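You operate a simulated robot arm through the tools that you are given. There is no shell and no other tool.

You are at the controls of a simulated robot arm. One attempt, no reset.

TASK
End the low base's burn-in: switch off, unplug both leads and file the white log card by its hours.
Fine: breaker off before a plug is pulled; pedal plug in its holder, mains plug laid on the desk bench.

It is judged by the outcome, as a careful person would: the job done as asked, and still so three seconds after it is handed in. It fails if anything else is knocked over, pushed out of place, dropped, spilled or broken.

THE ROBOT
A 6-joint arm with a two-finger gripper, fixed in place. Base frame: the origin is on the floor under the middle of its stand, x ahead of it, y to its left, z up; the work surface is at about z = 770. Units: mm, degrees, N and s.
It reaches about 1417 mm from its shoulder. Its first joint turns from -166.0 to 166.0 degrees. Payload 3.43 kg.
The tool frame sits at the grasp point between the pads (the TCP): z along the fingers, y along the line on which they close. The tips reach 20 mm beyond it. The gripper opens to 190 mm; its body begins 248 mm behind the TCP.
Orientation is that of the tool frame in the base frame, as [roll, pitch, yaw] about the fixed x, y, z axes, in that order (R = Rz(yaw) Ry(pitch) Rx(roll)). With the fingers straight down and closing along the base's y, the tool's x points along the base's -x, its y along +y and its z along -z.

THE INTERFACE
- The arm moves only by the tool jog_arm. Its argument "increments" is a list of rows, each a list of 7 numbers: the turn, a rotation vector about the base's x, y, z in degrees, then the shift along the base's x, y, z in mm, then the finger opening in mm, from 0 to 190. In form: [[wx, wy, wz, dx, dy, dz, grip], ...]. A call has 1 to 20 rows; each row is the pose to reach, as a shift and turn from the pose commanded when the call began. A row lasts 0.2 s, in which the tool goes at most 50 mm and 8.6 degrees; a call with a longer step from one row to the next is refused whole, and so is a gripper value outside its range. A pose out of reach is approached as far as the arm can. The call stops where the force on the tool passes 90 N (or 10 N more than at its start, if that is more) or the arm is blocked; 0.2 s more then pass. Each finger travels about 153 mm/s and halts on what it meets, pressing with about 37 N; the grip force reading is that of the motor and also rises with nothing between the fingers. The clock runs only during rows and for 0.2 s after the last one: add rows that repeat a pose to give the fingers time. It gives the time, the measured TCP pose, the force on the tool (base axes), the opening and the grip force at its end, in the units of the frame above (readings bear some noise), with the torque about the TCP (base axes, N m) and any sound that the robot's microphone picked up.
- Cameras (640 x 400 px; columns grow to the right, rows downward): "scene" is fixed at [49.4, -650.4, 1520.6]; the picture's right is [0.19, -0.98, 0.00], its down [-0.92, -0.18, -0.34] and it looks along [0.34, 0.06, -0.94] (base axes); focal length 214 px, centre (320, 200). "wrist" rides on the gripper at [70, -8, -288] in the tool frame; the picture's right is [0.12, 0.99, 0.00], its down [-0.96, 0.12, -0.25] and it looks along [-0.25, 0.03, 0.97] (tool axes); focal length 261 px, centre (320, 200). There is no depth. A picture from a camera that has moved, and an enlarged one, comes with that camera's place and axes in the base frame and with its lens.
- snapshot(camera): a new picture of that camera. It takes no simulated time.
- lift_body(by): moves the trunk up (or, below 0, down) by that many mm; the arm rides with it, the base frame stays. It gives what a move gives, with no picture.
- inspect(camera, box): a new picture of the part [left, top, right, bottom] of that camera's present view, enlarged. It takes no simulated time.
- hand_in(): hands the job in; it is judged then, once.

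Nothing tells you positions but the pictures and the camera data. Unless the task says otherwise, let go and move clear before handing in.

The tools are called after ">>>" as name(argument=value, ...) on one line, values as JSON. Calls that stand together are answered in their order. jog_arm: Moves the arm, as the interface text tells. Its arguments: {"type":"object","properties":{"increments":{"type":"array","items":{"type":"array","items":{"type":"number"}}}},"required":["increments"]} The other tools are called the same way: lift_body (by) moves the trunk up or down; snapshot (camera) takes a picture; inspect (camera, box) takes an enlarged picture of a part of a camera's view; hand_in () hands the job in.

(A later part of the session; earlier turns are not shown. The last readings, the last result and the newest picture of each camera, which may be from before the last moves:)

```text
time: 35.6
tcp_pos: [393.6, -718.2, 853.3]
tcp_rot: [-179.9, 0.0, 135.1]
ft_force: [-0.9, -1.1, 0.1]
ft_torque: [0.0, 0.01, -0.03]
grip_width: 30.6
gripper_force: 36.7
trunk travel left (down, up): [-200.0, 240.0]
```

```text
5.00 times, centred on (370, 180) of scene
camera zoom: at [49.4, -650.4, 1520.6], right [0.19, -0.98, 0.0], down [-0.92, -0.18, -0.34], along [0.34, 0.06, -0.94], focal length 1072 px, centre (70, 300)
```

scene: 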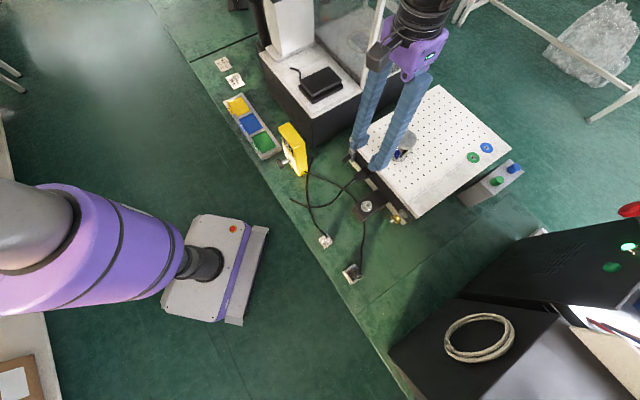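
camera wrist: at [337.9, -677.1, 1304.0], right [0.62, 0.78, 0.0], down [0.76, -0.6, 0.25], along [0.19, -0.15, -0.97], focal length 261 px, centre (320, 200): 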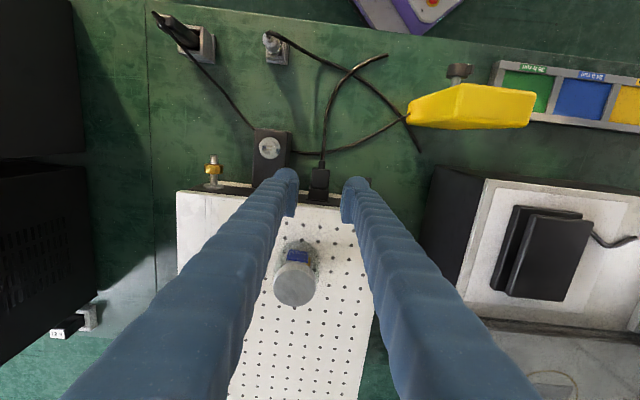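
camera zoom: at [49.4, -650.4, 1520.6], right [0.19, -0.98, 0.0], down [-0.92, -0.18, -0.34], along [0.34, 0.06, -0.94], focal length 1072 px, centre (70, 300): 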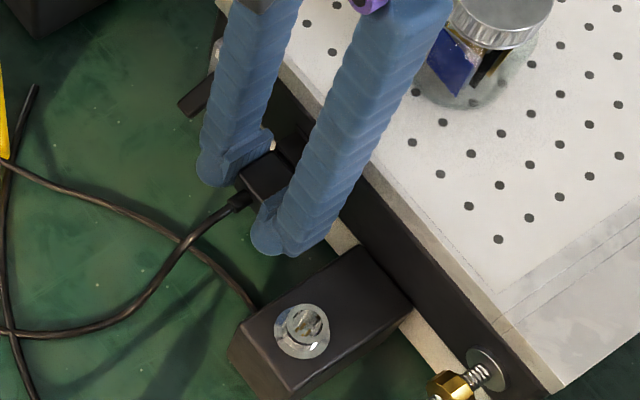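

Gripped on the plug body at 30.6 mm. Pulling it straight out toward the bench edge.

>>> jog_arm(increments=[[0, 0, 0, -2.8, 2.8, 0, 18], [0, 0, 0, -5.7, 5.7, 0, 18], [0, 0, 0, -9.2, 9.2, 0, 18], [0, 0, 0, -13.4, 13.4, 0, 18], [0, 0, 0, -18, 18, 0, 18], [0, 0, 0, -24, 24, 0, 18]])

>>> inspect(camera="wrist", box=[270, 130, 370, 230])

>>> inspect(camera="scene", box=[320, 140, 420, 220])

```text
time: 37.0
tcp_pos: [371.9, -695.8, 854.0]
tcp_rot: [180.0, 0.0, 134.9]
ft_force: [0.0, 0.1, -0.1]
ft_torque: [0.02, -0.02, -0.01]
grip_width: 30.2
gripper_force: 37.1
trunk travel left (down, up): [-200.0, 240.0]
```

```text
4.00 times, centred on (320, 180) of wrist
camera zoom: at [316.2, -652.9, 1142.9], right [0.62, 0.79, 0.0], down [0.76, -0.6, 0.25], along [0.19, -0.15, -0.97], focal length 1043 px, centre (320, 280)
```

zoom: 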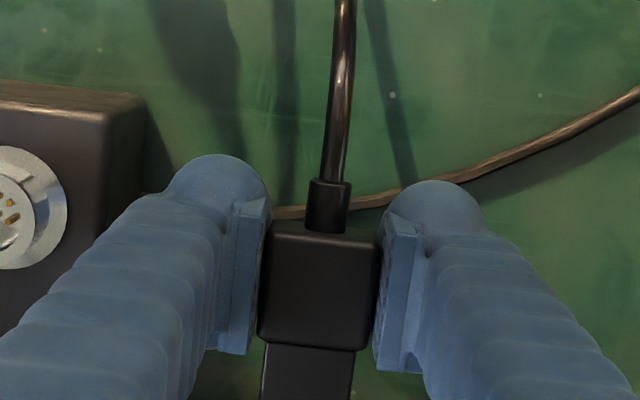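

```text
5.00 times, centred on (370, 180) of scene
camera zoom: at [49.4, -650.4, 1520.6], right [0.19, -0.98, 0.0], down [-0.92, -0.18, -0.34], along [0.34, 0.06, -0.94], focal length 1072 px, centre (70, 300)
```

zoom: 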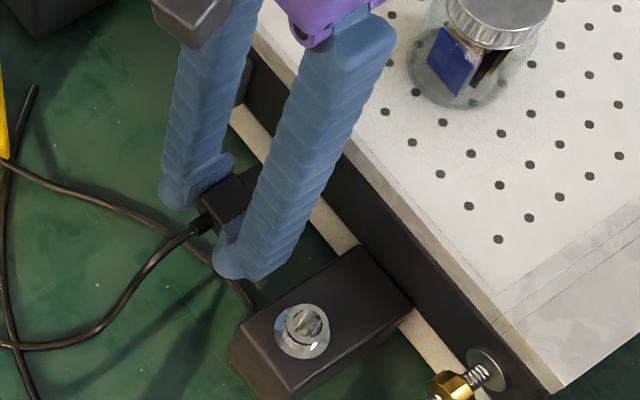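

The mains plug is out of the inlet. I'll carry it to a clear patch of bench (around p≈-240, q≈690, away from the other cables) and lower it.

>>> jog_arm(increments=[[0, 0, 0, -12, 8, 0, 18], [0, 0, 0, -26, 18, 0, 18], [0, 0, 0, -40, 28, 0, 18], [0, 0, 0, -54, 37, 0, 18], [0, 0, 0, -54, 37, -10, 18], [0, 0, 0, -54, 37, -22, 18], [0, 0, 0, -54, 37, -35, 18]])

>>> inspect(camera="wrist", box=[240, 100, 400, 220])

>>> inspect(camera="scene", box=[270, 140, 400, 240])

```text
time: 38.6
tcp_pos: [317.9, -657.2, 819.3]
tcp_rot: [180.0, 0.0, 135.0]
ft_force: [0.0, 0.3, 1.0]
ft_torque: [-0.01, -0.01, -0.05]
grip_width: 30.2
gripper_force: 36.7
trunk travel left (down, up): [-200.0, 240.0]
```

```text
3.33 times, centred on (320, 160) of wrist
camera zoom: at [262.6, -615.0, 1108.2], right [0.62, 0.79, 0.0], down [0.76, -0.6, 0.25], along [0.19, -0.15, -0.97], focal length 869 px, centre (320, 333)
```

zoom: 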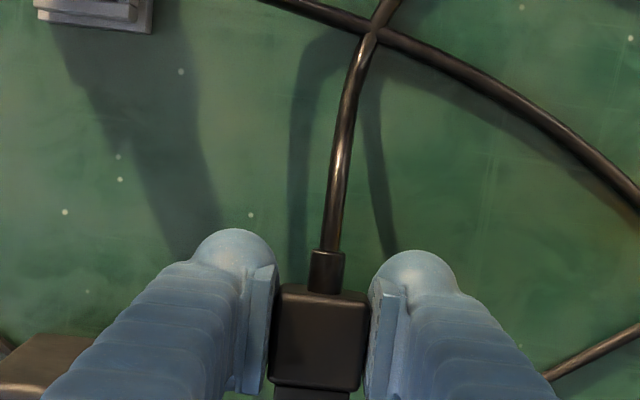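

```text
4.00 times, centred on (335, 190) of scene
camera zoom: at [49.4, -650.4, 1520.6], right [0.19, -0.98, 0.0], down [-0.92, -0.18, -0.34], along [0.34, 0.06, -0.94], focal length 858 px, centre (260, 240)
```

zoom: 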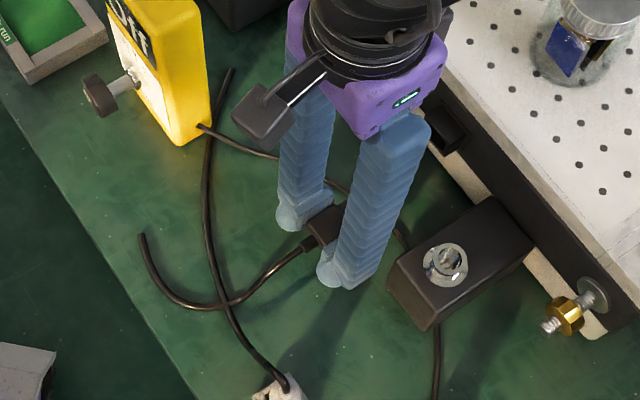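

Clear space below. Lowering the last part gently.

>>> jog_arm(increments=[[0, 0, 0, 0, 0, -6, 18], [0, 0, 0, 0, 0, -12, 18], [0, 0, 0, 0, 0, -18, 18], [0, 0, 0, 0, 0, -22, 18], [0, 0, 0, 0, 0, -25, 18]])

>>> inspect(camera="wrist", box=[240, 100, 400, 220])

>>> inspect(camera="scene", box=[300, 170, 380, 220])

```text
time: 39.8
tcp_pos: [317.7, -658.7, 793.5]
tcp_rot: [-180.0, -0.1, 135.0]
ft_force: [1.4, -0.3, -1.1]
ft_torque: [0.04, -0.01, -0.02]
grip_width: 30.4
gripper_force: 36.6
trunk travel left (down, up): [-200.0, 240.0]
```

```text
3.33 times, centred on (320, 160) of wrist
camera zoom: at [262.6, -615.3, 1082.5], right [0.62, 0.79, 0.0], down [0.76, -0.6, 0.25], along [0.19, -0.15, -0.97], focal length 869 px, centre (320, 333)
```

zoom: 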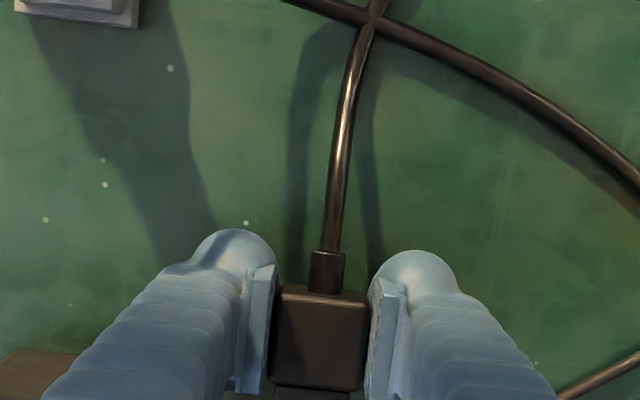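

```text
8.00 times, centred on (340, 195) of scene
camera zoom: at [49.4, -650.4, 1520.6], right [0.19, -0.98, 0.0], down [-0.92, -0.18, -0.34], along [0.34, 0.06, -0.94], focal length 1716 px, centre (160, 240)
```

zoom: 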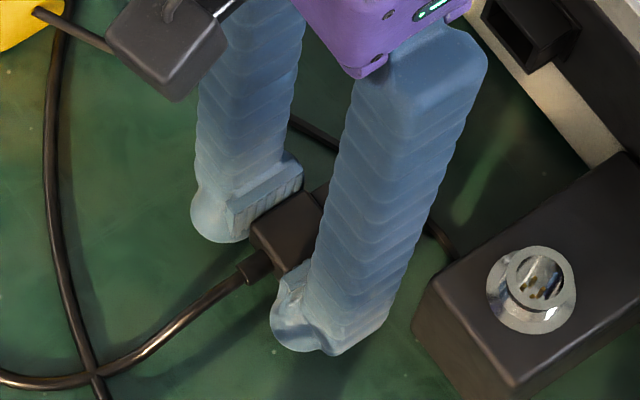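

>>> jog_arm(increments=[[0, 0, 0, 0, 0, -1, 18], [0, 0, 0, 0, 0, -2, 18], [0, 0, 0, 0, 0, -3, 18], [0, 0, 0, 0, 0, -3.5, 18]])

```text
time: 40.8
tcp_pos: [317.0, -658.5, 790.6]
tcp_rot: [-180.0, 0.0, 135.0]
ft_force: [0.1, -1.0, -0.6]
ft_torque: [0.01, -0.01, -0.02]
grip_width: 30.7
gripper_force: 37.1
trunk travel left (down, up): [-200.0, 240.0]
```

>>> jog_arm(increments=[[0, 0, 0, 0, 0, -1, 18], [0, 0, 0, 0, 0, -2, 18], [0, 0, 0, 0, 0, -2, 18]])

>>> inspect(camera="scene", box=[315, 180, 355, 215])

```text
time: 41.6
tcp_pos: [316.8, -657.0, 788.5]
tcp_rot: [-180.0, 0.1, 135.0]
ft_force: [1.0, -0.2, -0.2]
ft_torque: [0.01, 0.0, 0.0]
grip_width: 30.4
gripper_force: 37.1
trunk travel left (down, up): [-200.0, 240.0]
```

```text
11.43 times, centred on (335, 198) of scene
camera zoom: at [49.4, -650.4, 1520.6], right [0.19, -0.98, 0.0], down [-0.92, -0.18, -0.34], along [0.34, 0.06, -0.94], focal length 2451 px, centre (149, 229)
```

zoom: 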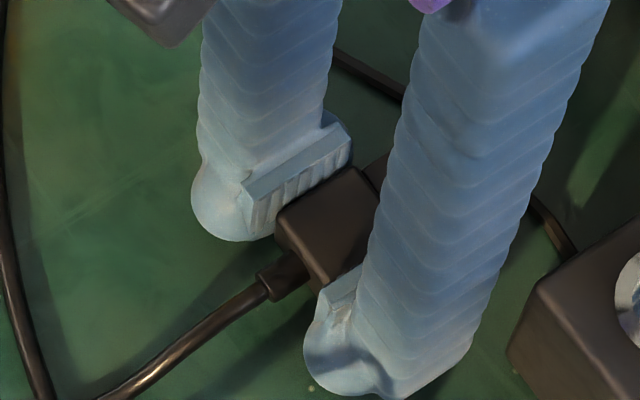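

>>> jog_arm(increments=[[0, 0, 0, 0, 0, -1, 18], [0, 0, 0, 0, 0, -2, 18], [0, 0, 0, 0, 0, -3, 18], [0, 0, 0, 0, 0, -3, 18]])

```text
time: 42.6
tcp_pos: [316.6, -658.6, 784.7]
tcp_rot: [-180.0, -0.1, 135.1]
ft_force: [-1.0, -0.1, -0.1]
ft_torque: [0.02, -0.01, 0.02]
grip_width: 30.2
gripper_force: 36.6
trunk travel left (down, up): [-200.0, 240.0]
```

>>> jog_arm(increments=[[0, 0, 0, 0, 0, -1, 18], [0, 0, 0, 0, 0, -2, 18], [0, 0, 0, 0, 0, -2, 18]])

>>> inspect(camera="scene", box=[315, 180, 355, 215])

```text
time: 43.4
tcp_pos: [317.3, -658.8, 783.2]
tcp_rot: [-180.0, 0.0, 135.1]
ft_force: [-0.2, -0.4, 0.2]
ft_torque: [0.02, 0.0, -0.03]
grip_width: 30.3
gripper_force: 37.1
trunk travel left (down, up): [-200.0, 240.0]
```

```text
11.43 times, centred on (335, 198) of scene
camera zoom: at [49.4, -650.4, 1520.6], right [0.19, -0.98, 0.0], down [-0.92, -0.18, -0.34], along [0.34, 0.06, -0.94], focal length 2451 px, centre (149, 229)
```

zoom: 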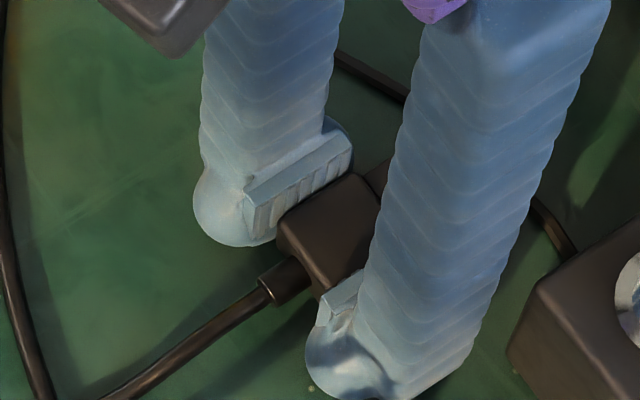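

>>> jog_arm(increments=[[0, 0, 0, 0, 0, -1, 18], [0, 0, 0, 0, 0, -2, 18], [0, 0, 0, 0, 0, -3, 18], [0, 0, 0, 0, 0, -4, 18]])

```text
time: 44.4
tcp_pos: [317.5, -658.3, 779.7]
tcp_rot: [180.0, 0.0, 135.0]
ft_force: [0.9, 3.1, 9.0]
ft_torque: [0.11, -0.01, -0.01]
grip_width: 30.2
gripper_force: 36.9
trunk travel left (down, up): [-200.0, 240.0]
```

Light bench contact at 9 N. Releasing the plug here.

>>> jog_arm(increments=[[0, 0, 0, 0, 0, 0, 32], [0, 0, 0, 0, 0, 0, 36], [0, 0, 0, 0, 0, 0, 42], [0, 0, 0, 0, 0, 0, 50], [0, 0, 0, 0, 0, 0, 54], [0, 0, 0, 0, 0, 0, 54]])

>>> inspect(camera="wrist", box=[240, 100, 400, 220])

>>> inspect(camera="scene", box=[315, 180, 355, 215])

```text
time: 45.8
tcp_pos: [317.1, -657.6, 780.9]
tcp_rot: [-179.9, 0.1, 135.0]
ft_force: [-8.1, -7.9, 16.1]
ft_torque: [0.1, -0.15, -0.03]
grip_width: 47.5
gripper_force: 0.1
trunk travel left (down, up): [-200.0, 240.0]
```

```text
3.33 times, centred on (320, 160) of wrist
camera zoom: at [260.8, -615.3, 1068.5], right [0.62, 0.79, 0.0], down [0.76, -0.6, 0.25], along [0.2, -0.15, -0.97], focal length 869 px, centre (320, 333)
```

zoom: 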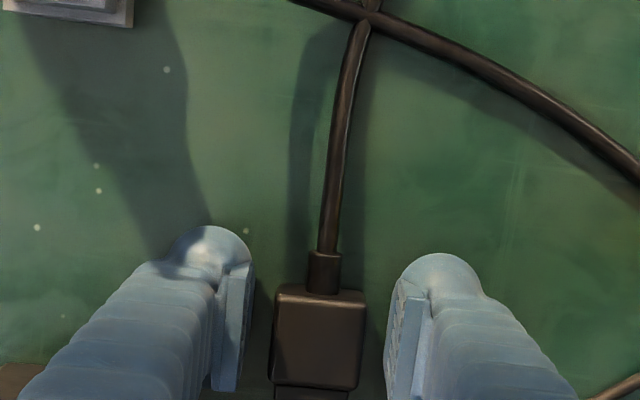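

```text
11.43 times, centred on (335, 198) of scene
camera zoom: at [49.4, -650.4, 1520.6], right [0.19, -0.98, 0.0], down [-0.92, -0.18, -0.34], along [0.34, 0.06, -0.94], focal length 2451 px, centre (149, 229)
```

zoom: 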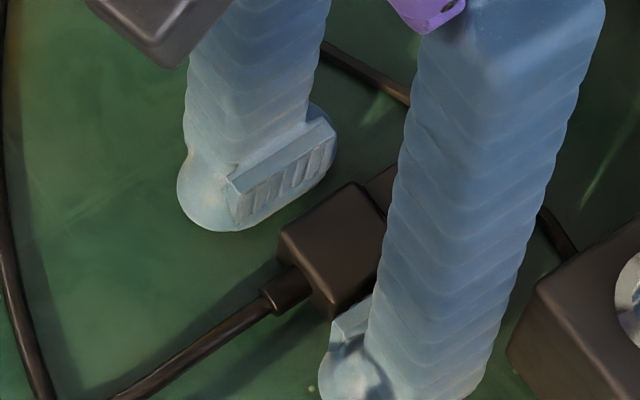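

The plug is released and the fingertips are just rubbing on the bench. Lifting straight up.

>>> jog_arm(increments=[[0, 0, 0, 0, 0, 4, 48], [0, 0, 0, 0, 0, 12, 50], [0, 0, 0, 0, 0, 30, 54], [0, 0, 0, 0, 0, 60, 56], [0, 0, 0, 0, 0, 100, 56], [0, 0, 0, 0, 0, 145, 56], [0, 0, 0, 0, 0, 190, 56]])

>>> snapshot(camera="wrist")

>>> inspect(camera="wrist", box=[240, 80, 400, 220])

>>> inspect(camera="scene", box=[280, 150, 400, 250])

```text
time: 47.4
tcp_pos: [317.8, -656.9, 969.6]
tcp_rot: [180.0, 0.0, 134.9]
ft_force: [0.4, 0.3, -0.5]
ft_torque: [-0.02, -0.03, -0.02]
grip_width: 56.3
gripper_force: 0.1
trunk travel left (down, up): [-200.0, 240.0]
```

```text
taken
camera wrist: at [262.7, -614.0, 1257.8], right [0.62, 0.79, 0.0], down [0.76, -0.6, 0.25], along [0.19, -0.15, -0.97], focal length 261 px, centre (320, 200)
```

wrist: 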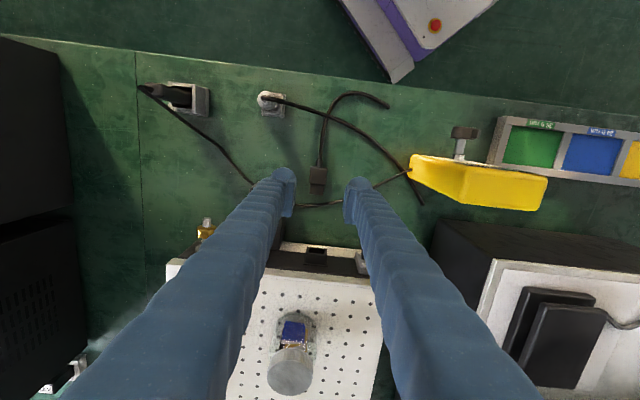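

```text
2.86 times, centred on (320, 150) of wrist
camera zoom: at [262.7, -614.0, 1257.8], right [0.62, 0.79, 0.0], down [0.76, -0.6, 0.25], along [0.19, -0.15, -0.97], focal length 745 px, centre (320, 343)
```

zoom: 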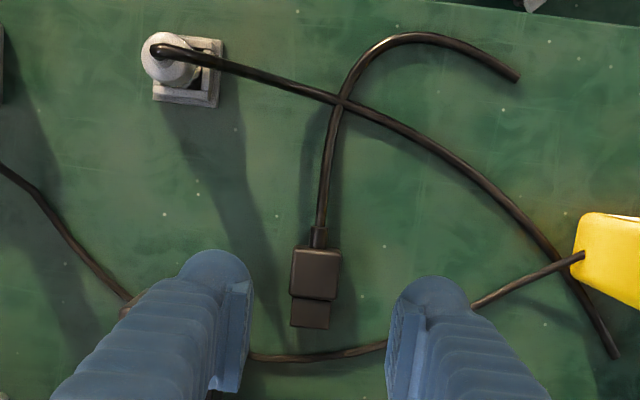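

```text
4.00 times, centred on (340, 200) of scene
camera zoom: at [49.4, -650.4, 1520.6], right [0.19, -0.98, 0.0], down [-0.92, -0.18, -0.34], along [0.34, 0.06, -0.94], focal length 858 px, centre (240, 200)
```

zoom: 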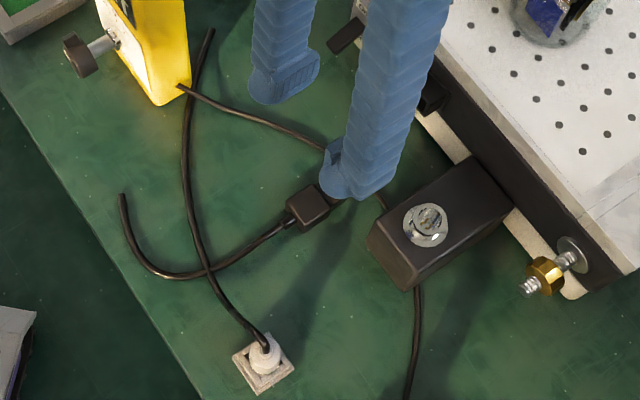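

The mains plug lies on the bench and the pedal plug is in its holder. Now the white "36 h" card: I'll raise up, turn the tool 90° so the fingers close across the card's tab, and fly over the tall meter to the card area.

>>> jog_arm(increments=[[0, 0, 4, 0, 0, 40, 56], [0, 0, 8, 0, 0, 80, 56], [0, 0, 13, 20, 20, 90, 56], [0, 0, 18, 48, 50, 90, 56], [0, 0, 23, 78, 82, 90, 56], [0, 0, 28, 108, 114, 90, 56], [0, 0, 33, 138, 146, 90, 56], [0, 0, 38, 168, 178, 90, 56], [0, 0, 43, 198, 210, 90, 56], [0, 0, 48, 228, 242, 90, 56], [0, 0, 53, 258, 274, 90, 56], [0, 0, 58, 288, 306, 90, 56], [0, 0, 63, 318, 338, 90, 56], [0, 0, 68, 348, 370, 90, 56], [0, 0, 73, 378, 402, 90, 56], [0, 0, 78, 408, 434, 90, 56], [0, 0, 82, 438, 466, 90, 56], [0, 0, 86, 466, 496, 90, 56], [0, 0, 90, 490, 520, 90, 56], [0, 0, 90, 505, 540, 90, 56]])

>>> snapshot(camera="wrist")

>>> snapshot(camera="scene")

```text
time: 51.6
tcp_pos: [822.0, -118.8, 1057.7]
tcp_rot: [179.9, 0.0, -135.0]
ft_force: [-0.7, 0.1, -1.2]
ft_torque: [0.01, 0.01, 0.0]
grip_width: 56.0
gripper_force: 0.1
trunk travel left (down, up): [-200.0, 240.0]
```

```text
taken
camera wrist: at [779.4, -175.7, 1347.6], right [-0.79, 0.62, 0.0], down [0.6, 0.76, 0.25], along [0.15, 0.19, -0.97], focal length 261 px, centre (320, 200)
```

wrist: 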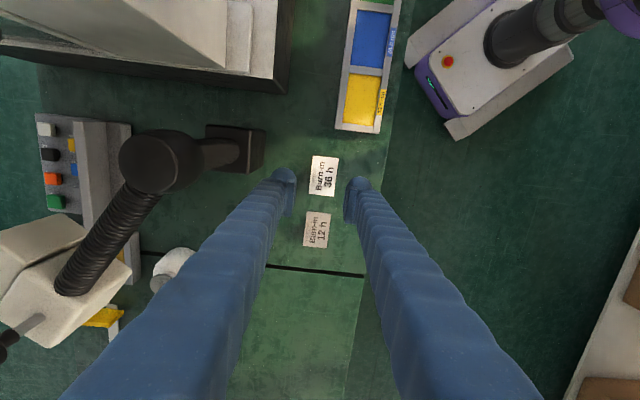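

```text
taken
```

scene: 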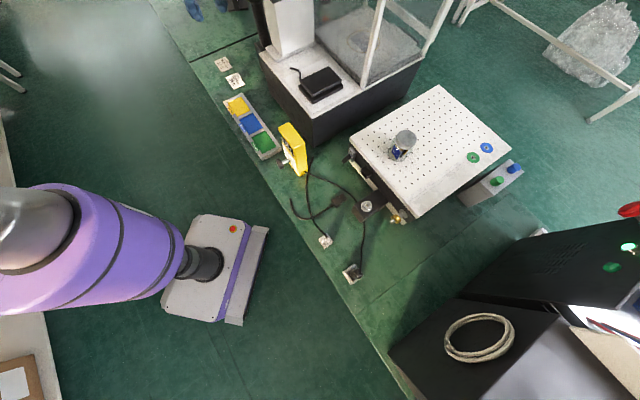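

I see the white 36 h card, the cream 12 h card, and a black stand with a gooseneck to the left. Zooming in on the card and its surroundings.

>>> inspect(camera="wrist", box=[270, 130, 370, 260])

>>> inspect(camera="wrist", box=[300, 145, 350, 205])

>>> inspect(camera="wrist", box=[40, 100, 300, 300])

>>> inspect(camera="scene", box=[200, 0, 300, 100])

>>> inspect(camera="scene", box=[222, 62, 250, 94])

```text
3.08 times, centred on (320, 195) of wrist
camera zoom: at [779.4, -175.7, 1347.6], right [-0.79, 0.62, 0.0], down [0.6, 0.76, 0.25], along [0.15, 0.19, -0.97], focal length 802 px, centre (320, 215)
```

zoom: 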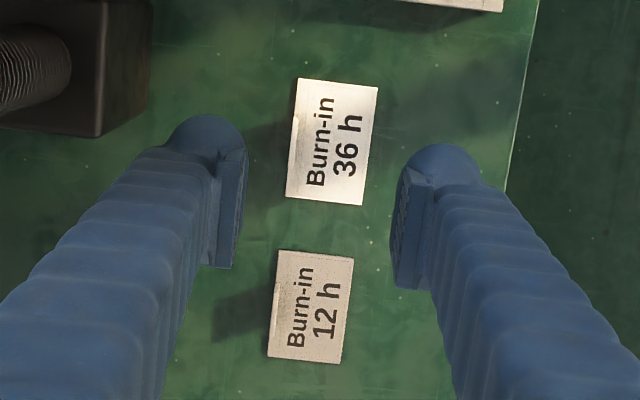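

```text
6.67 times, centred on (325, 175) of wrist
camera zoom: at [779.4, -175.7, 1347.6], right [-0.79, 0.62, 0.0], down [0.6, 0.76, 0.25], along [0.15, 0.19, -0.97], focal length 1738 px, centre (287, 367)
```

zoom: 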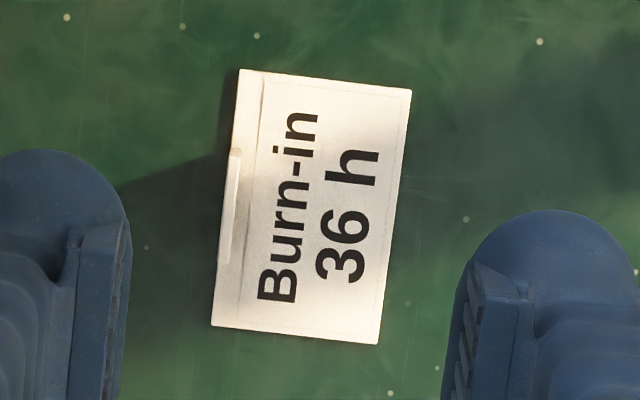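

```text
2.00 times, centred on (170, 200) of wrist
camera zoom: at [779.4, -175.7, 1347.6], right [-0.79, 0.62, 0.0], down [0.6, 0.76, 0.25], along [0.15, 0.19, -0.97], focal length 521 px, centre (620, 200)
```

zoom: 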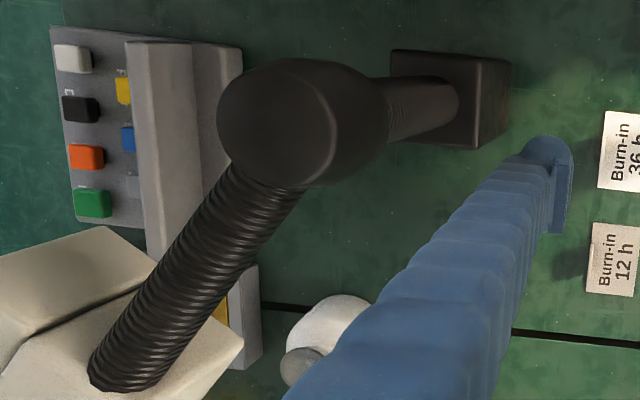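

```text
4.00 times, centred on (250, 50) of scene
camera zoom: at [49.4, -650.4, 1520.6], right [0.19, -0.98, 0.0], down [-0.92, -0.18, -0.34], along [0.34, 0.06, -0.94], focal length 858 px, centre (600, 800)
```

zoom: 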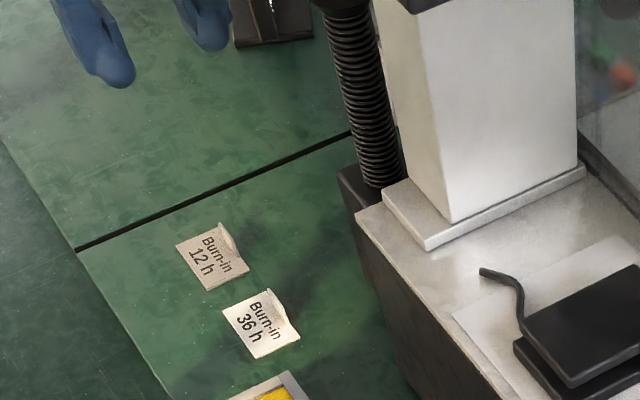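

```text
12.50 times, centred on (236, 78) of scene
camera zoom: at [49.4, -650.4, 1520.6], right [0.19, -0.98, 0.0], down [-0.92, -0.18, -0.34], along [0.34, 0.06, -0.94], focal length 2681 px, centre (1370, 1725)
```

zoom: 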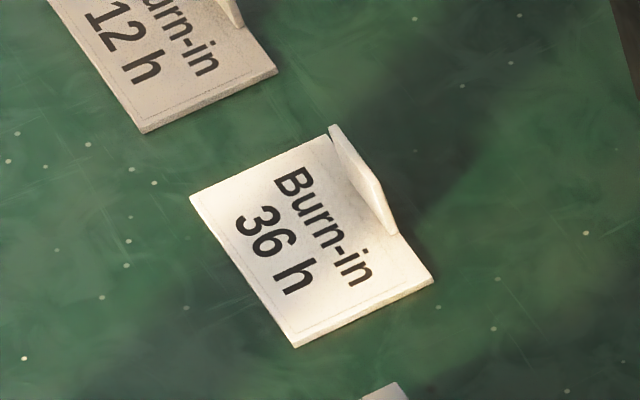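

The card is about 57×86 mm and lined up with the bench axes. Its thin upright tab sits at about TCP+(20,15) along and across. I'll move over the tab and come down partway to re-measure.

>>> jog_arm(increments=[[0, 0, 0, 12, 2, -30, 56], [0, 0, 0, 24.7, 3.5, -65, 56], [0, 0, 0, 24.7, 3.5, -105, 50], [0, 0, 0, 24.7, 3.5, -140, 46], [0, 0, 0, 24.7, 3.5, -175, 46]])

>>> inspect(camera="wrist", box=[270, 130, 370, 230])

>>> inspect(camera="scene", box=[200, 20, 280, 100])

```text
time: 52.8
tcp_pos: [847.0, -112.7, 882.4]
tcp_rot: [180.0, -0.1, -135.0]
ft_force: [-0.2, 0.7, -0.1]
ft_torque: [-0.02, 0.05, 0.02]
grip_width: 46.0
gripper_force: 0.0
trunk travel left (down, up): [-200.0, 240.0]
```

```text
4.00 times, centred on (320, 180) of wrist
camera zoom: at [804.2, -170.9, 1171.5], right [-0.79, 0.62, 0.0], down [0.6, 0.76, 0.25], along [0.15, 0.19, -0.97], focal length 1043 px, centre (320, 280)
```

zoom: 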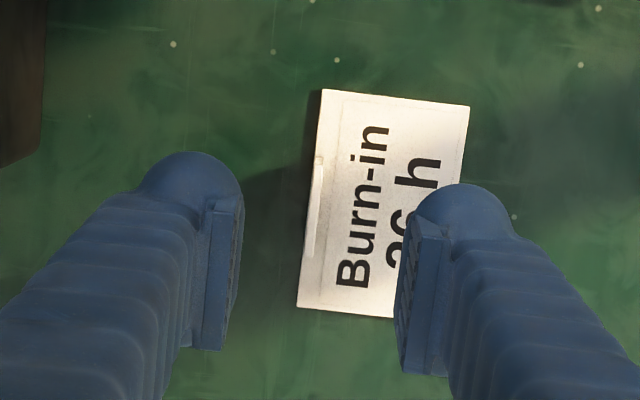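

```text
5.00 times, centred on (240, 60) of scene
camera zoom: at [49.4, -650.4, 1520.6], right [0.19, -0.98, 0.0], down [-0.92, -0.18, -0.34], along [0.34, 0.06, -0.94], focal length 1072 px, centre (720, 900)
```

zoom: 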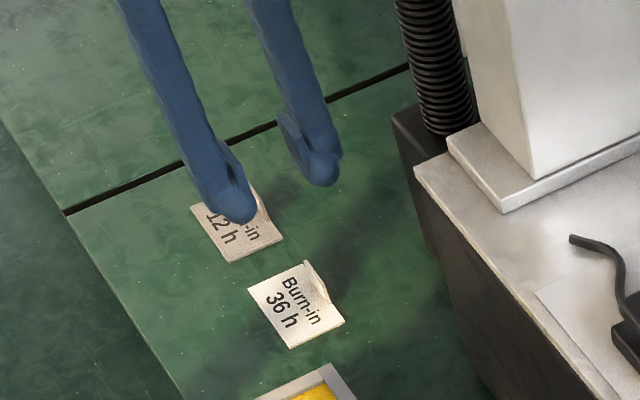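

The tab is centred between the pads to within about 1.5 mm. Going lower in two stages.

>>> jog_arm(increments=[[0, 0, 0, 1.7, -0.4, -25, 46], [0, 0, 0, 1.7, -0.4, -50, 46], [0, 0, 0, 1.7, -0.4, -70, 46], [0, 0, 0, 1.7, -0.4, -82, 46]])

>>> inspect(camera="wrist", box=[270, 130, 370, 230])

>>> inspect(camera="scene", box=[215, 55, 265, 95])

```text
time: 53.8
tcp_pos: [850.4, -113.8, 800.7]
tcp_rot: [-179.9, -0.1, -135.0]
ft_force: [0.5, 0.3, -0.2]
ft_torque: [-0.01, 0.02, 0.02]
grip_width: 46.1
gripper_force: 0.1
trunk travel left (down, up): [-200.0, 240.0]
```

```text
4.00 times, centred on (320, 180) of wrist
camera zoom: at [807.1, -171.1, 1089.8], right [-0.79, 0.62, 0.0], down [0.6, 0.76, 0.25], along [0.15, 0.19, -0.97], focal length 1043 px, centre (320, 280)
```

zoom: 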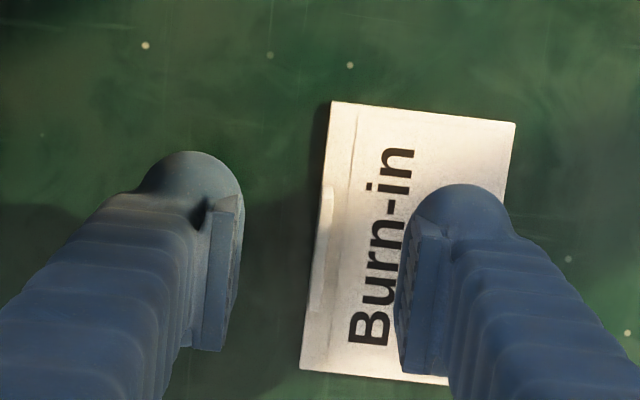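

```text
10.00 times, centred on (240, 75) of scene
camera zoom: at [49.4, -650.4, 1520.6], right [0.19, -0.98, 0.0], down [-0.92, -0.18, -0.34], along [0.34, 0.06, -0.94], focal length 2145 px, centre (1120, 1450)
```

zoom: 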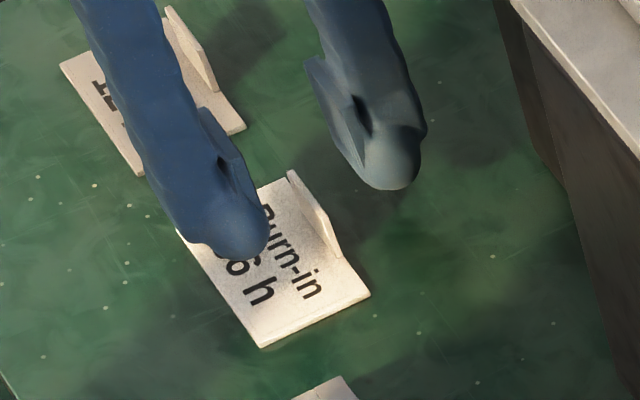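

Aligned. Lowering to just above the card surface and closing on the tab.

>>> jog_arm(increments=[[0, 0, 0, 0, 0, -4, 46], [0, 0, 0, 0, 0, -8, 46], [0, 0, 0, 0, 0, -12, 46], [0, 0, 0, 0, 0, -13, 46]])

>>> inspect(camera="scene", box=[215, 55, 265, 95])

```text
time: 54.8
tcp_pos: [848.3, -115.4, 789.1]
tcp_rot: [179.9, 0.0, -135.0]
ft_force: [1.0, -0.2, 0.0]
ft_torque: [-0.01, 0.01, 0.01]
grip_width: 45.8
gripper_force: 0.1
trunk travel left (down, up): [-200.0, 240.0]
```

```text
10.00 times, centred on (240, 75) of scene
camera zoom: at [49.4, -650.4, 1520.6], right [0.19, -0.98, 0.0], down [-0.92, -0.18, -0.34], along [0.34, 0.06, -0.94], focal length 2145 px, centre (1120, 1450)
```

zoom: 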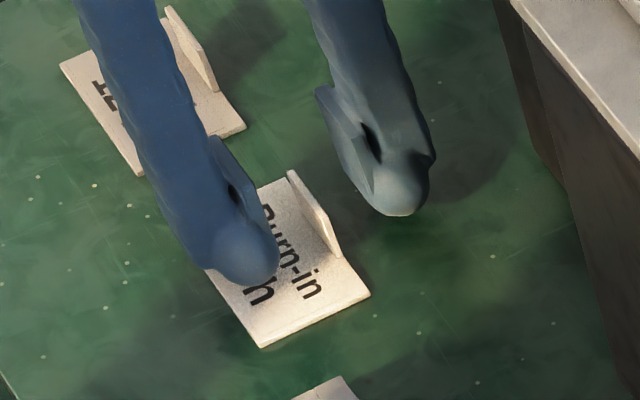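

>>> jog_arm(increments=[[0, 0, 0, 0, 0, -1, 46], [0, 0, 0, 0, 0, -2, 46], [0, 0, 0, 0, 0, -2, 36], [0, 0, 0, 0, 0, -2, 26], [0, 0, 0, 0, 0, -2, 16], [0, 0, 0, 0, 0, -2, 8], [0, 0, 0, 0, 0, -2, 0], [0, 0, 0, 0, 0, -2, 0], [0, 0, 0, 0, 0, -2, 0]])

>>> inspect(camera="wrist", box=[270, 130, 370, 230])

>>> inspect(camera="scene", box=[215, 55, 265, 95])

```text
time: 56.8
tcp_pos: [849.6, -115.7, 788.2]
tcp_rot: [-180.0, -0.1, -135.1]
ft_force: [0.4, -0.2, 0.3]
ft_torque: [0.01, 0.03, 0.02]
grip_width: 6.3
gripper_force: 35.6
trunk travel left (down, up): [-200.0, 240.0]
```

```text
4.00 times, centred on (320, 180) of wrist
camera zoom: at [805.9, -172.0, 1075.5], right [-0.79, 0.62, 0.0], down [0.6, 0.76, 0.25], along [0.15, 0.19, -0.97], focal length 1043 px, centre (320, 280)
```

zoom: 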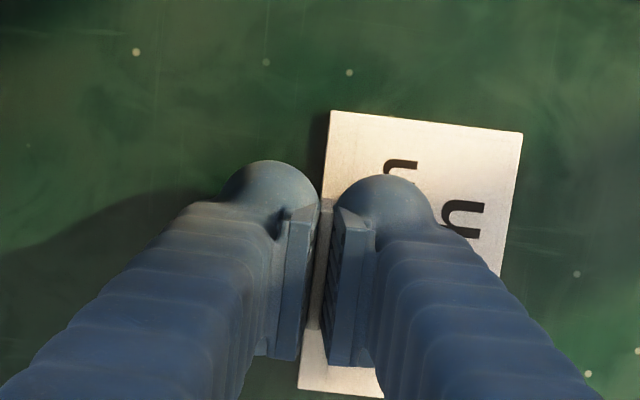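

```text
10.00 times, centred on (240, 75) of scene
camera zoom: at [49.4, -650.4, 1520.6], right [0.19, -0.98, 0.0], down [-0.92, -0.18, -0.34], along [0.34, 0.06, -0.94], focal length 2145 px, centre (1120, 1450)
```

zoom: 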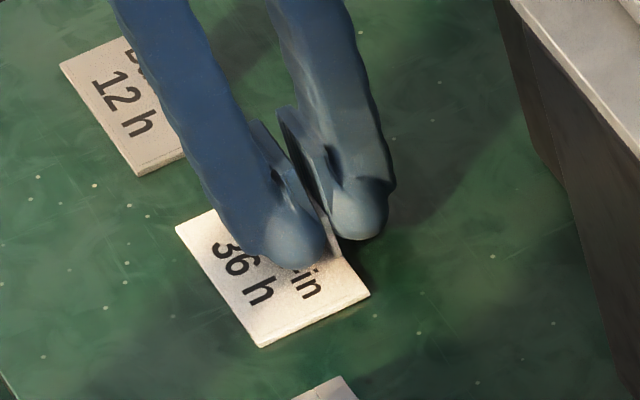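

The tab is gripped at 6.3 mm. Lifting a little to check the card comes level.

>>> jog_arm(increments=[[0, 0, 0, 0, 0, 5, 0], [0, 0, 0, 0, 0, 12, 0], [0, 0, 0, 0, 0, 22, 0], [0, 0, 0, 0, 0, 35, 0], [0, 0, 0, 0, 0, 50, 0], [0, 0, 0, 0, 0, 65, 0]])

>>> inspect(camera="wrist", box=[270, 130, 370, 230])

>>> inspect(camera="scene", box=[205, 45, 275, 100])

```text
time: 58.2
tcp_pos: [849.5, -114.9, 852.4]
tcp_rot: [179.9, -0.1, -135.0]
ft_force: [-0.2, 0.8, 0.6]
ft_torque: [-0.04, -0.02, -0.01]
grip_width: 6.0
gripper_force: 34.9
trunk travel left (down, up): [-200.0, 240.0]
```

```text
4.00 times, centred on (320, 180) of wrist
camera zoom: at [805.8, -171.6, 1140.9], right [-0.79, 0.62, 0.0], down [0.6, 0.76, 0.25], along [0.15, 0.19, -0.97], focal length 1043 px, centre (320, 280)
```

zoom: 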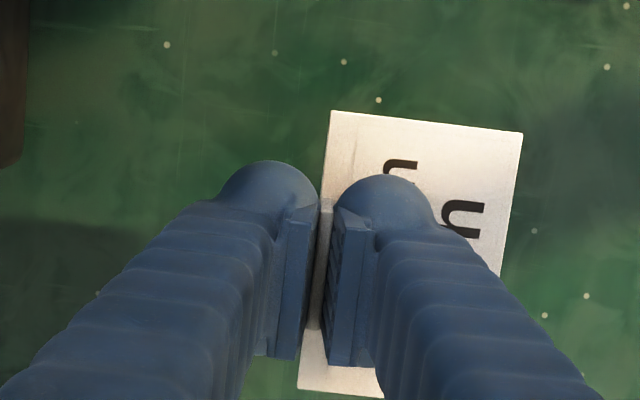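

```text
7.27 times, centred on (240, 72) of scene
camera zoom: at [49.4, -650.4, 1520.6], right [0.19, -0.98, 0.0], down [-0.92, -0.18, -0.34], along [0.34, 0.06, -0.94], focal length 1560 px, centre (902, 1127)
```

zoom: 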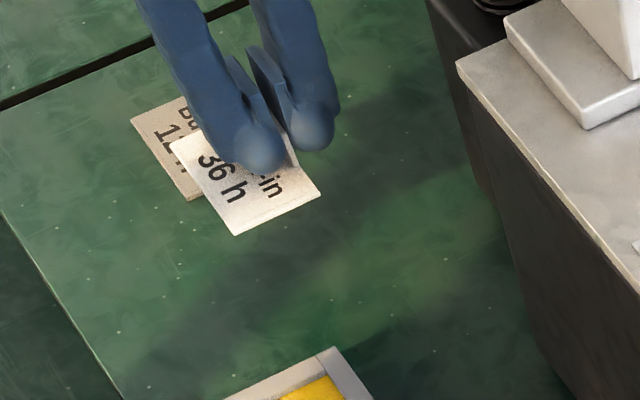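

The card is level and held firmly. Carrying it along the bench to above the green 36 h slot.

>>> jog_arm(increments=[[0, 0, 0, -15, -11, 10, 0], [0, 0, 0, -45, -33, 20, 0], [0, 0, 0, -78, -58, 20, 0], [0, 0, 0, -112, -83, 20, 0], [0, 0, 0, -146, -109, 20, 0], [0, 0, 0, -180, -134, 20, 0], [0, 0, 0, -214, -159, 20, 0], [0, 0, 0, -248, -184, 20, 0], [0, 0, 0, -278, -207, 20, 0], [0, 0, 0, -298, -222, 20, 0], [0, 0, 0, -308.5, -229.4, 20, 0], [0, 0, 0, -308.5, -229.4, 20, 0]])

>>> snapshot(camera="wrist")

>>> inspect(camera="wrist", box=[260, 100, 420, 240])

>>> inspect(camera="scene", box=[215, 80, 335, 180])

```text
time: 60.8
tcp_pos: [541.1, -343.5, 871.3]
tcp_rot: [-180.0, 0.0, -135.1]
ft_force: [0.7, 0.5, -0.1]
ft_torque: [0.0, 0.0, -0.02]
grip_width: 6.0
gripper_force: 35.4
trunk travel left (down, up): [-200.0, 240.0]
```

```text
taken
camera wrist: at [497.9, -400.1, 1161.1], right [-0.79, 0.62, 0.0], down [0.6, 0.76, 0.25], along [0.15, 0.19, -0.97], focal length 261 px, centre (320, 200)
```

wrist: 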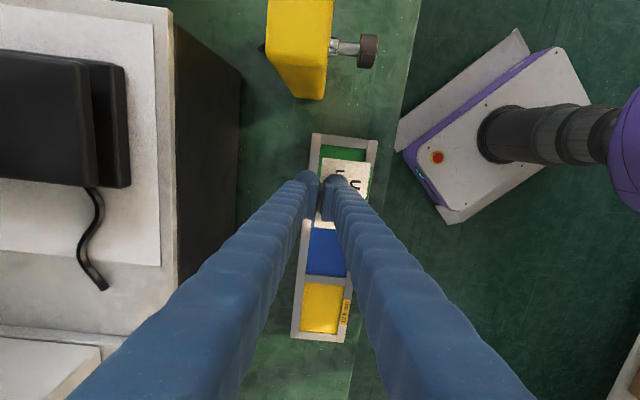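

```text
2.86 times, centred on (340, 170) of wrist
camera zoom: at [497.9, -400.1, 1161.1], right [-0.79, 0.62, 0.0], down [0.6, 0.76, 0.25], along [0.15, 0.19, -0.97], focal length 745 px, centre (263, 286)
```

zoom: 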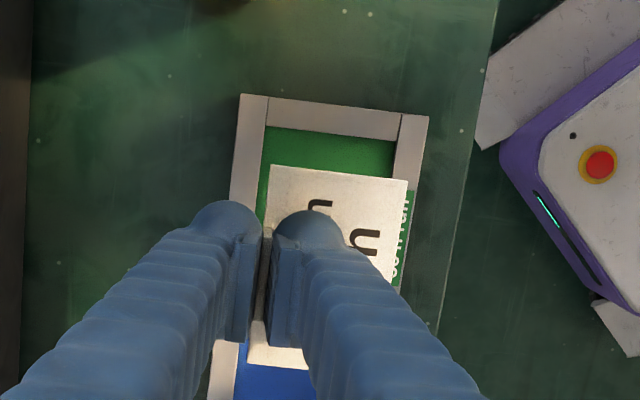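

```text
4.00 times, centred on (275, 130) of scene
camera zoom: at [49.4, -650.4, 1520.6], right [0.19, -0.98, 0.0], down [-0.92, -0.18, -0.34], along [0.34, 0.06, -0.94], focal length 858 px, centre (500, 480)
```

zoom: 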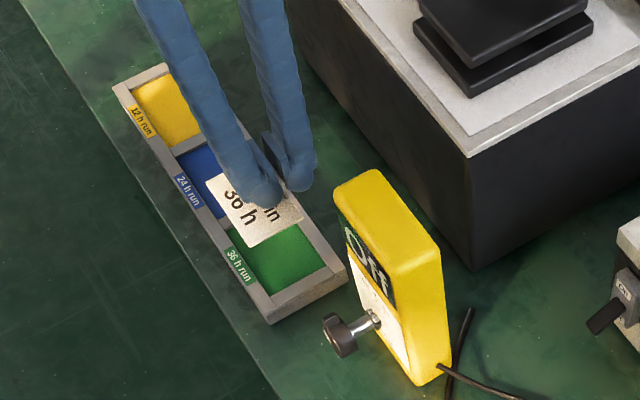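

The card is above the green slot. I need precise slot edges, so I'm zooming in on the tray from the wrist and scene cameras.

>>> inspect(camera="wrist", box=[280, 125, 400, 215])

>>> inspect(camera="wrist", box=[270, 210, 390, 350])

>>> inspect(camera="scene", box=[235, 115, 305, 165])

```text
4.44 times, centred on (340, 170) of wrist
camera zoom: at [497.9, -400.1, 1161.1], right [-0.79, 0.62, 0.0], down [0.6, 0.76, 0.25], along [0.15, 0.19, -0.97], focal length 1158 px, centre (231, 333)
```

zoom: 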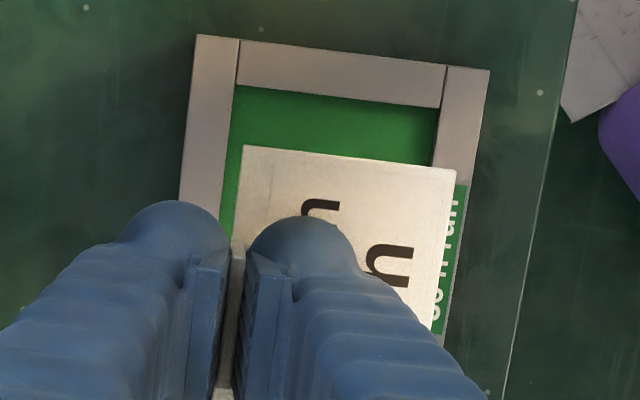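

```text
2.86 times, centred on (330, 280) of wrist
camera zoom: at [497.9, -400.1, 1161.1], right [-0.79, 0.62, 0.0], down [0.6, 0.76, 0.25], along [0.15, 0.19, -0.97], focal length 745 px, centre (291, -29)
```

zoom: 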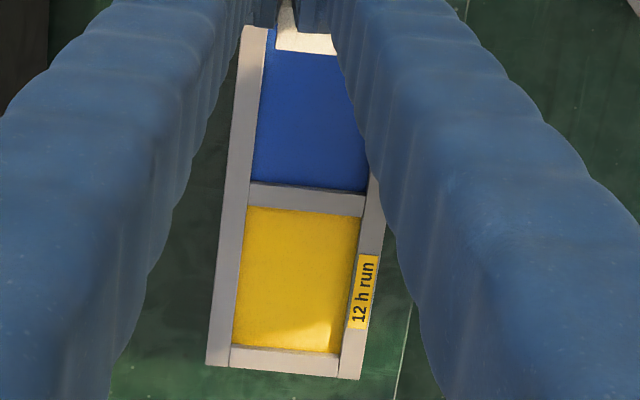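

```text
8.00 times, centred on (270, 140) of scene
camera zoom: at [49.4, -650.4, 1520.6], right [0.19, -0.98, 0.0], down [-0.92, -0.18, -0.34], along [0.34, 0.06, -0.94], focal length 1716 px, centre (720, 680)
```

zoom: 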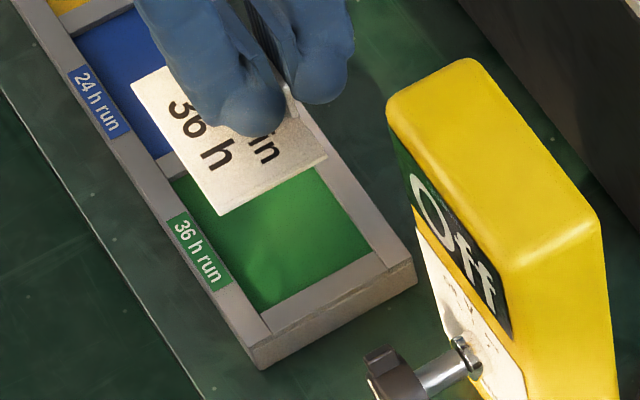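

Slot inner edges relative to the tool come out at p −54.5…+39.5 and q +4…−61, so I need about −7 mm in p and −1 mm in q. I also want the tray depth to see whether the outer finger clears the wall.

>>> inspect(camera="scene", box=[255, 135, 287, 155])

>>> inspect(camera="scene", box=[222, 92, 262, 122])

>>> inspect(camera="wrist", box=[300, 130, 350, 175])

>>> inspect(camera="wrist", box=[290, 260, 360, 345])

```text
16.00 times, centred on (271, 145) of scene
camera zoom: at [49.4, -650.4, 1520.6], right [0.19, -0.98, 0.0], down [-0.92, -0.18, -0.34], along [0.34, 0.06, -0.94], focal length 3432 px, centre (1104, 1080)
```

zoom: 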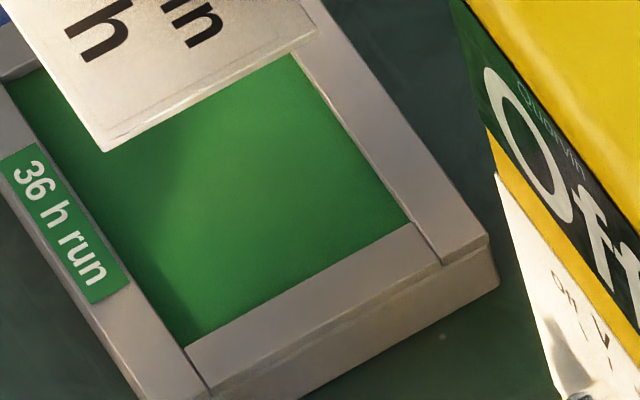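

```text
13.33 times, centred on (242, 107) of scene
camera zoom: at [49.4, -650.4, 1520.6], right [0.19, -0.98, 0.0], down [-0.92, -0.18, -0.34], along [0.34, 0.06, -0.94], focal length 2860 px, centre (1360, 1440)
```

zoom: 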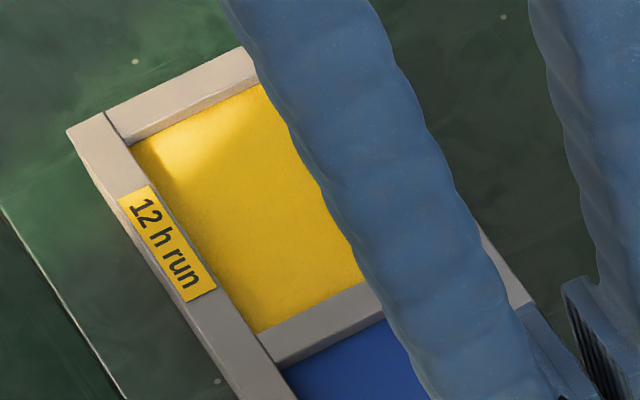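

```text
8.89 times, centred on (325, 152) of wrist
camera zoom: at [497.9, -400.1, 1161.1], right [-0.79, 0.62, 0.0], down [0.6, 0.76, 0.25], along [0.15, 0.19, -0.97], focal length 2317 px, centre (276, 622)
```

zoom: 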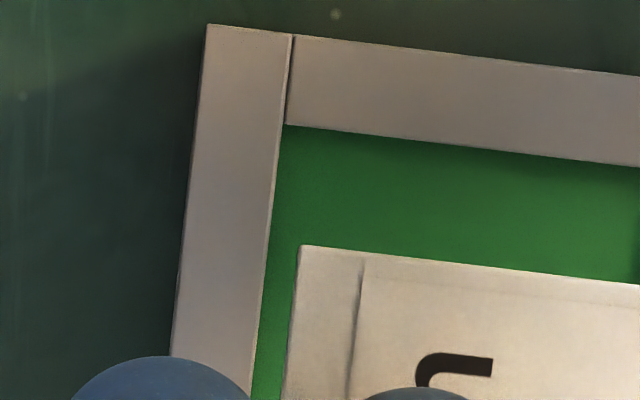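

```text
4.71 times, centred on (325, 302) of wrist
camera zoom: at [497.9, -400.1, 1161.1], right [-0.79, 0.62, 0.0], down [0.6, 0.76, 0.25], along [0.15, 0.19, -0.97], focal length 1227 px, centre (296, -282)
```

zoom: 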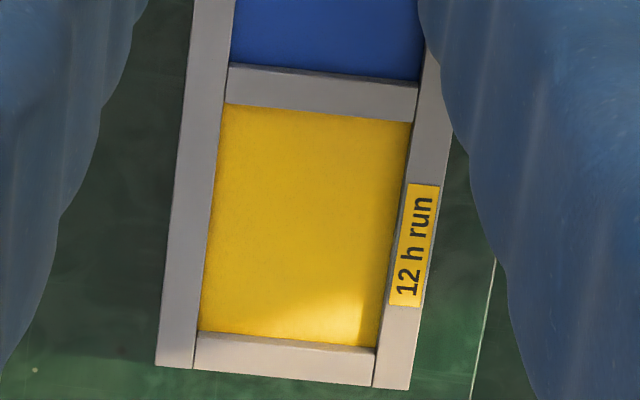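

The tray is shallow, about 5 mm deep, so a gentle lower-and-release will work. Shifting to centre the card in the slot and lowering most of the way.

>>> jog_arm(increments=[[0, 0, 0, -6.1, -4.2, 0, 0], [0, 0, 0, -6.1, -4.2, -20, 0], [0, 0, 0, -6.1, -4.2, -40, 0], [0, 0, 0, -6.1, -4.2, -54, 0]])

>>> inspect(camera="wrist", box=[280, 125, 400, 215])

>>> inspect(camera="scene", box=[240, 120, 296, 160])

>>> inspect(camera="wrist", box=[290, 180, 350, 260])

```text
time: 61.8
tcp_pos: [536.0, -347.7, 818.5]
tcp_rot: [180.0, 0.0, -135.0]
ft_force: [0.5, -0.6, -0.9]
ft_torque: [-0.03, -0.02, -0.02]
grip_width: 6.0
gripper_force: 35.4
trunk travel left (down, up): [-200.0, 240.0]
```

```text
4.44 times, centred on (340, 170) of wrist
camera zoom: at [491.4, -404.8, 1107.5], right [-0.79, 0.62, 0.0], down [0.6, 0.76, 0.25], along [0.15, 0.19, -0.97], focal length 1158 px, centre (231, 333)
```

zoom: 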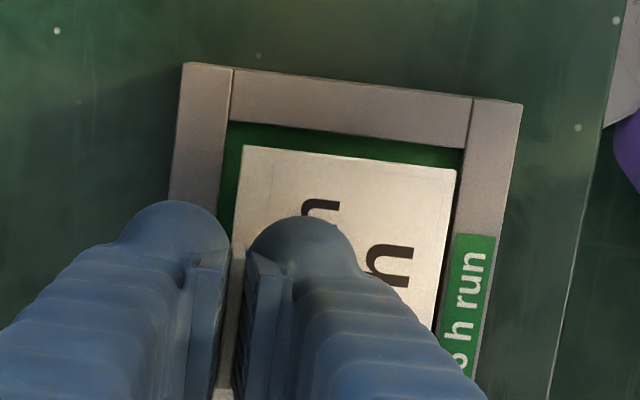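

```text
10.00 times, centred on (268, 140) of scene
camera zoom: at [49.4, -650.4, 1520.6], right [0.19, -0.98, 0.0], down [-0.92, -0.18, -0.34], along [0.34, 0.06, -0.94], focal length 2145 px, centre (840, 800)
```

zoom: 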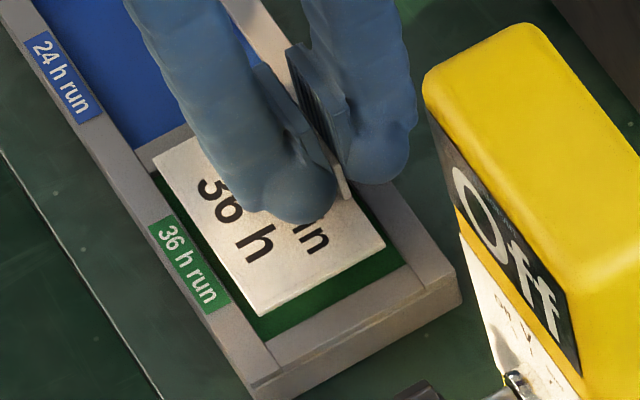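

```text
5.00 times, centred on (320, 220) of wrist
camera zoom: at [491.4, -404.8, 1107.5], right [-0.79, 0.62, 0.0], down [0.6, 0.76, 0.25], along [0.15, 0.19, -0.97], focal length 1303 px, centre (320, 100)
```

zoom: 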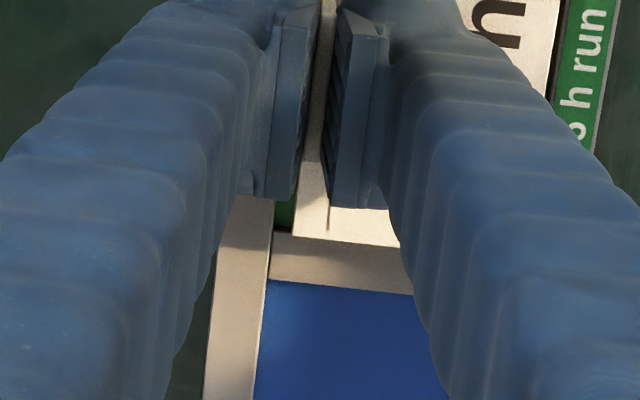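

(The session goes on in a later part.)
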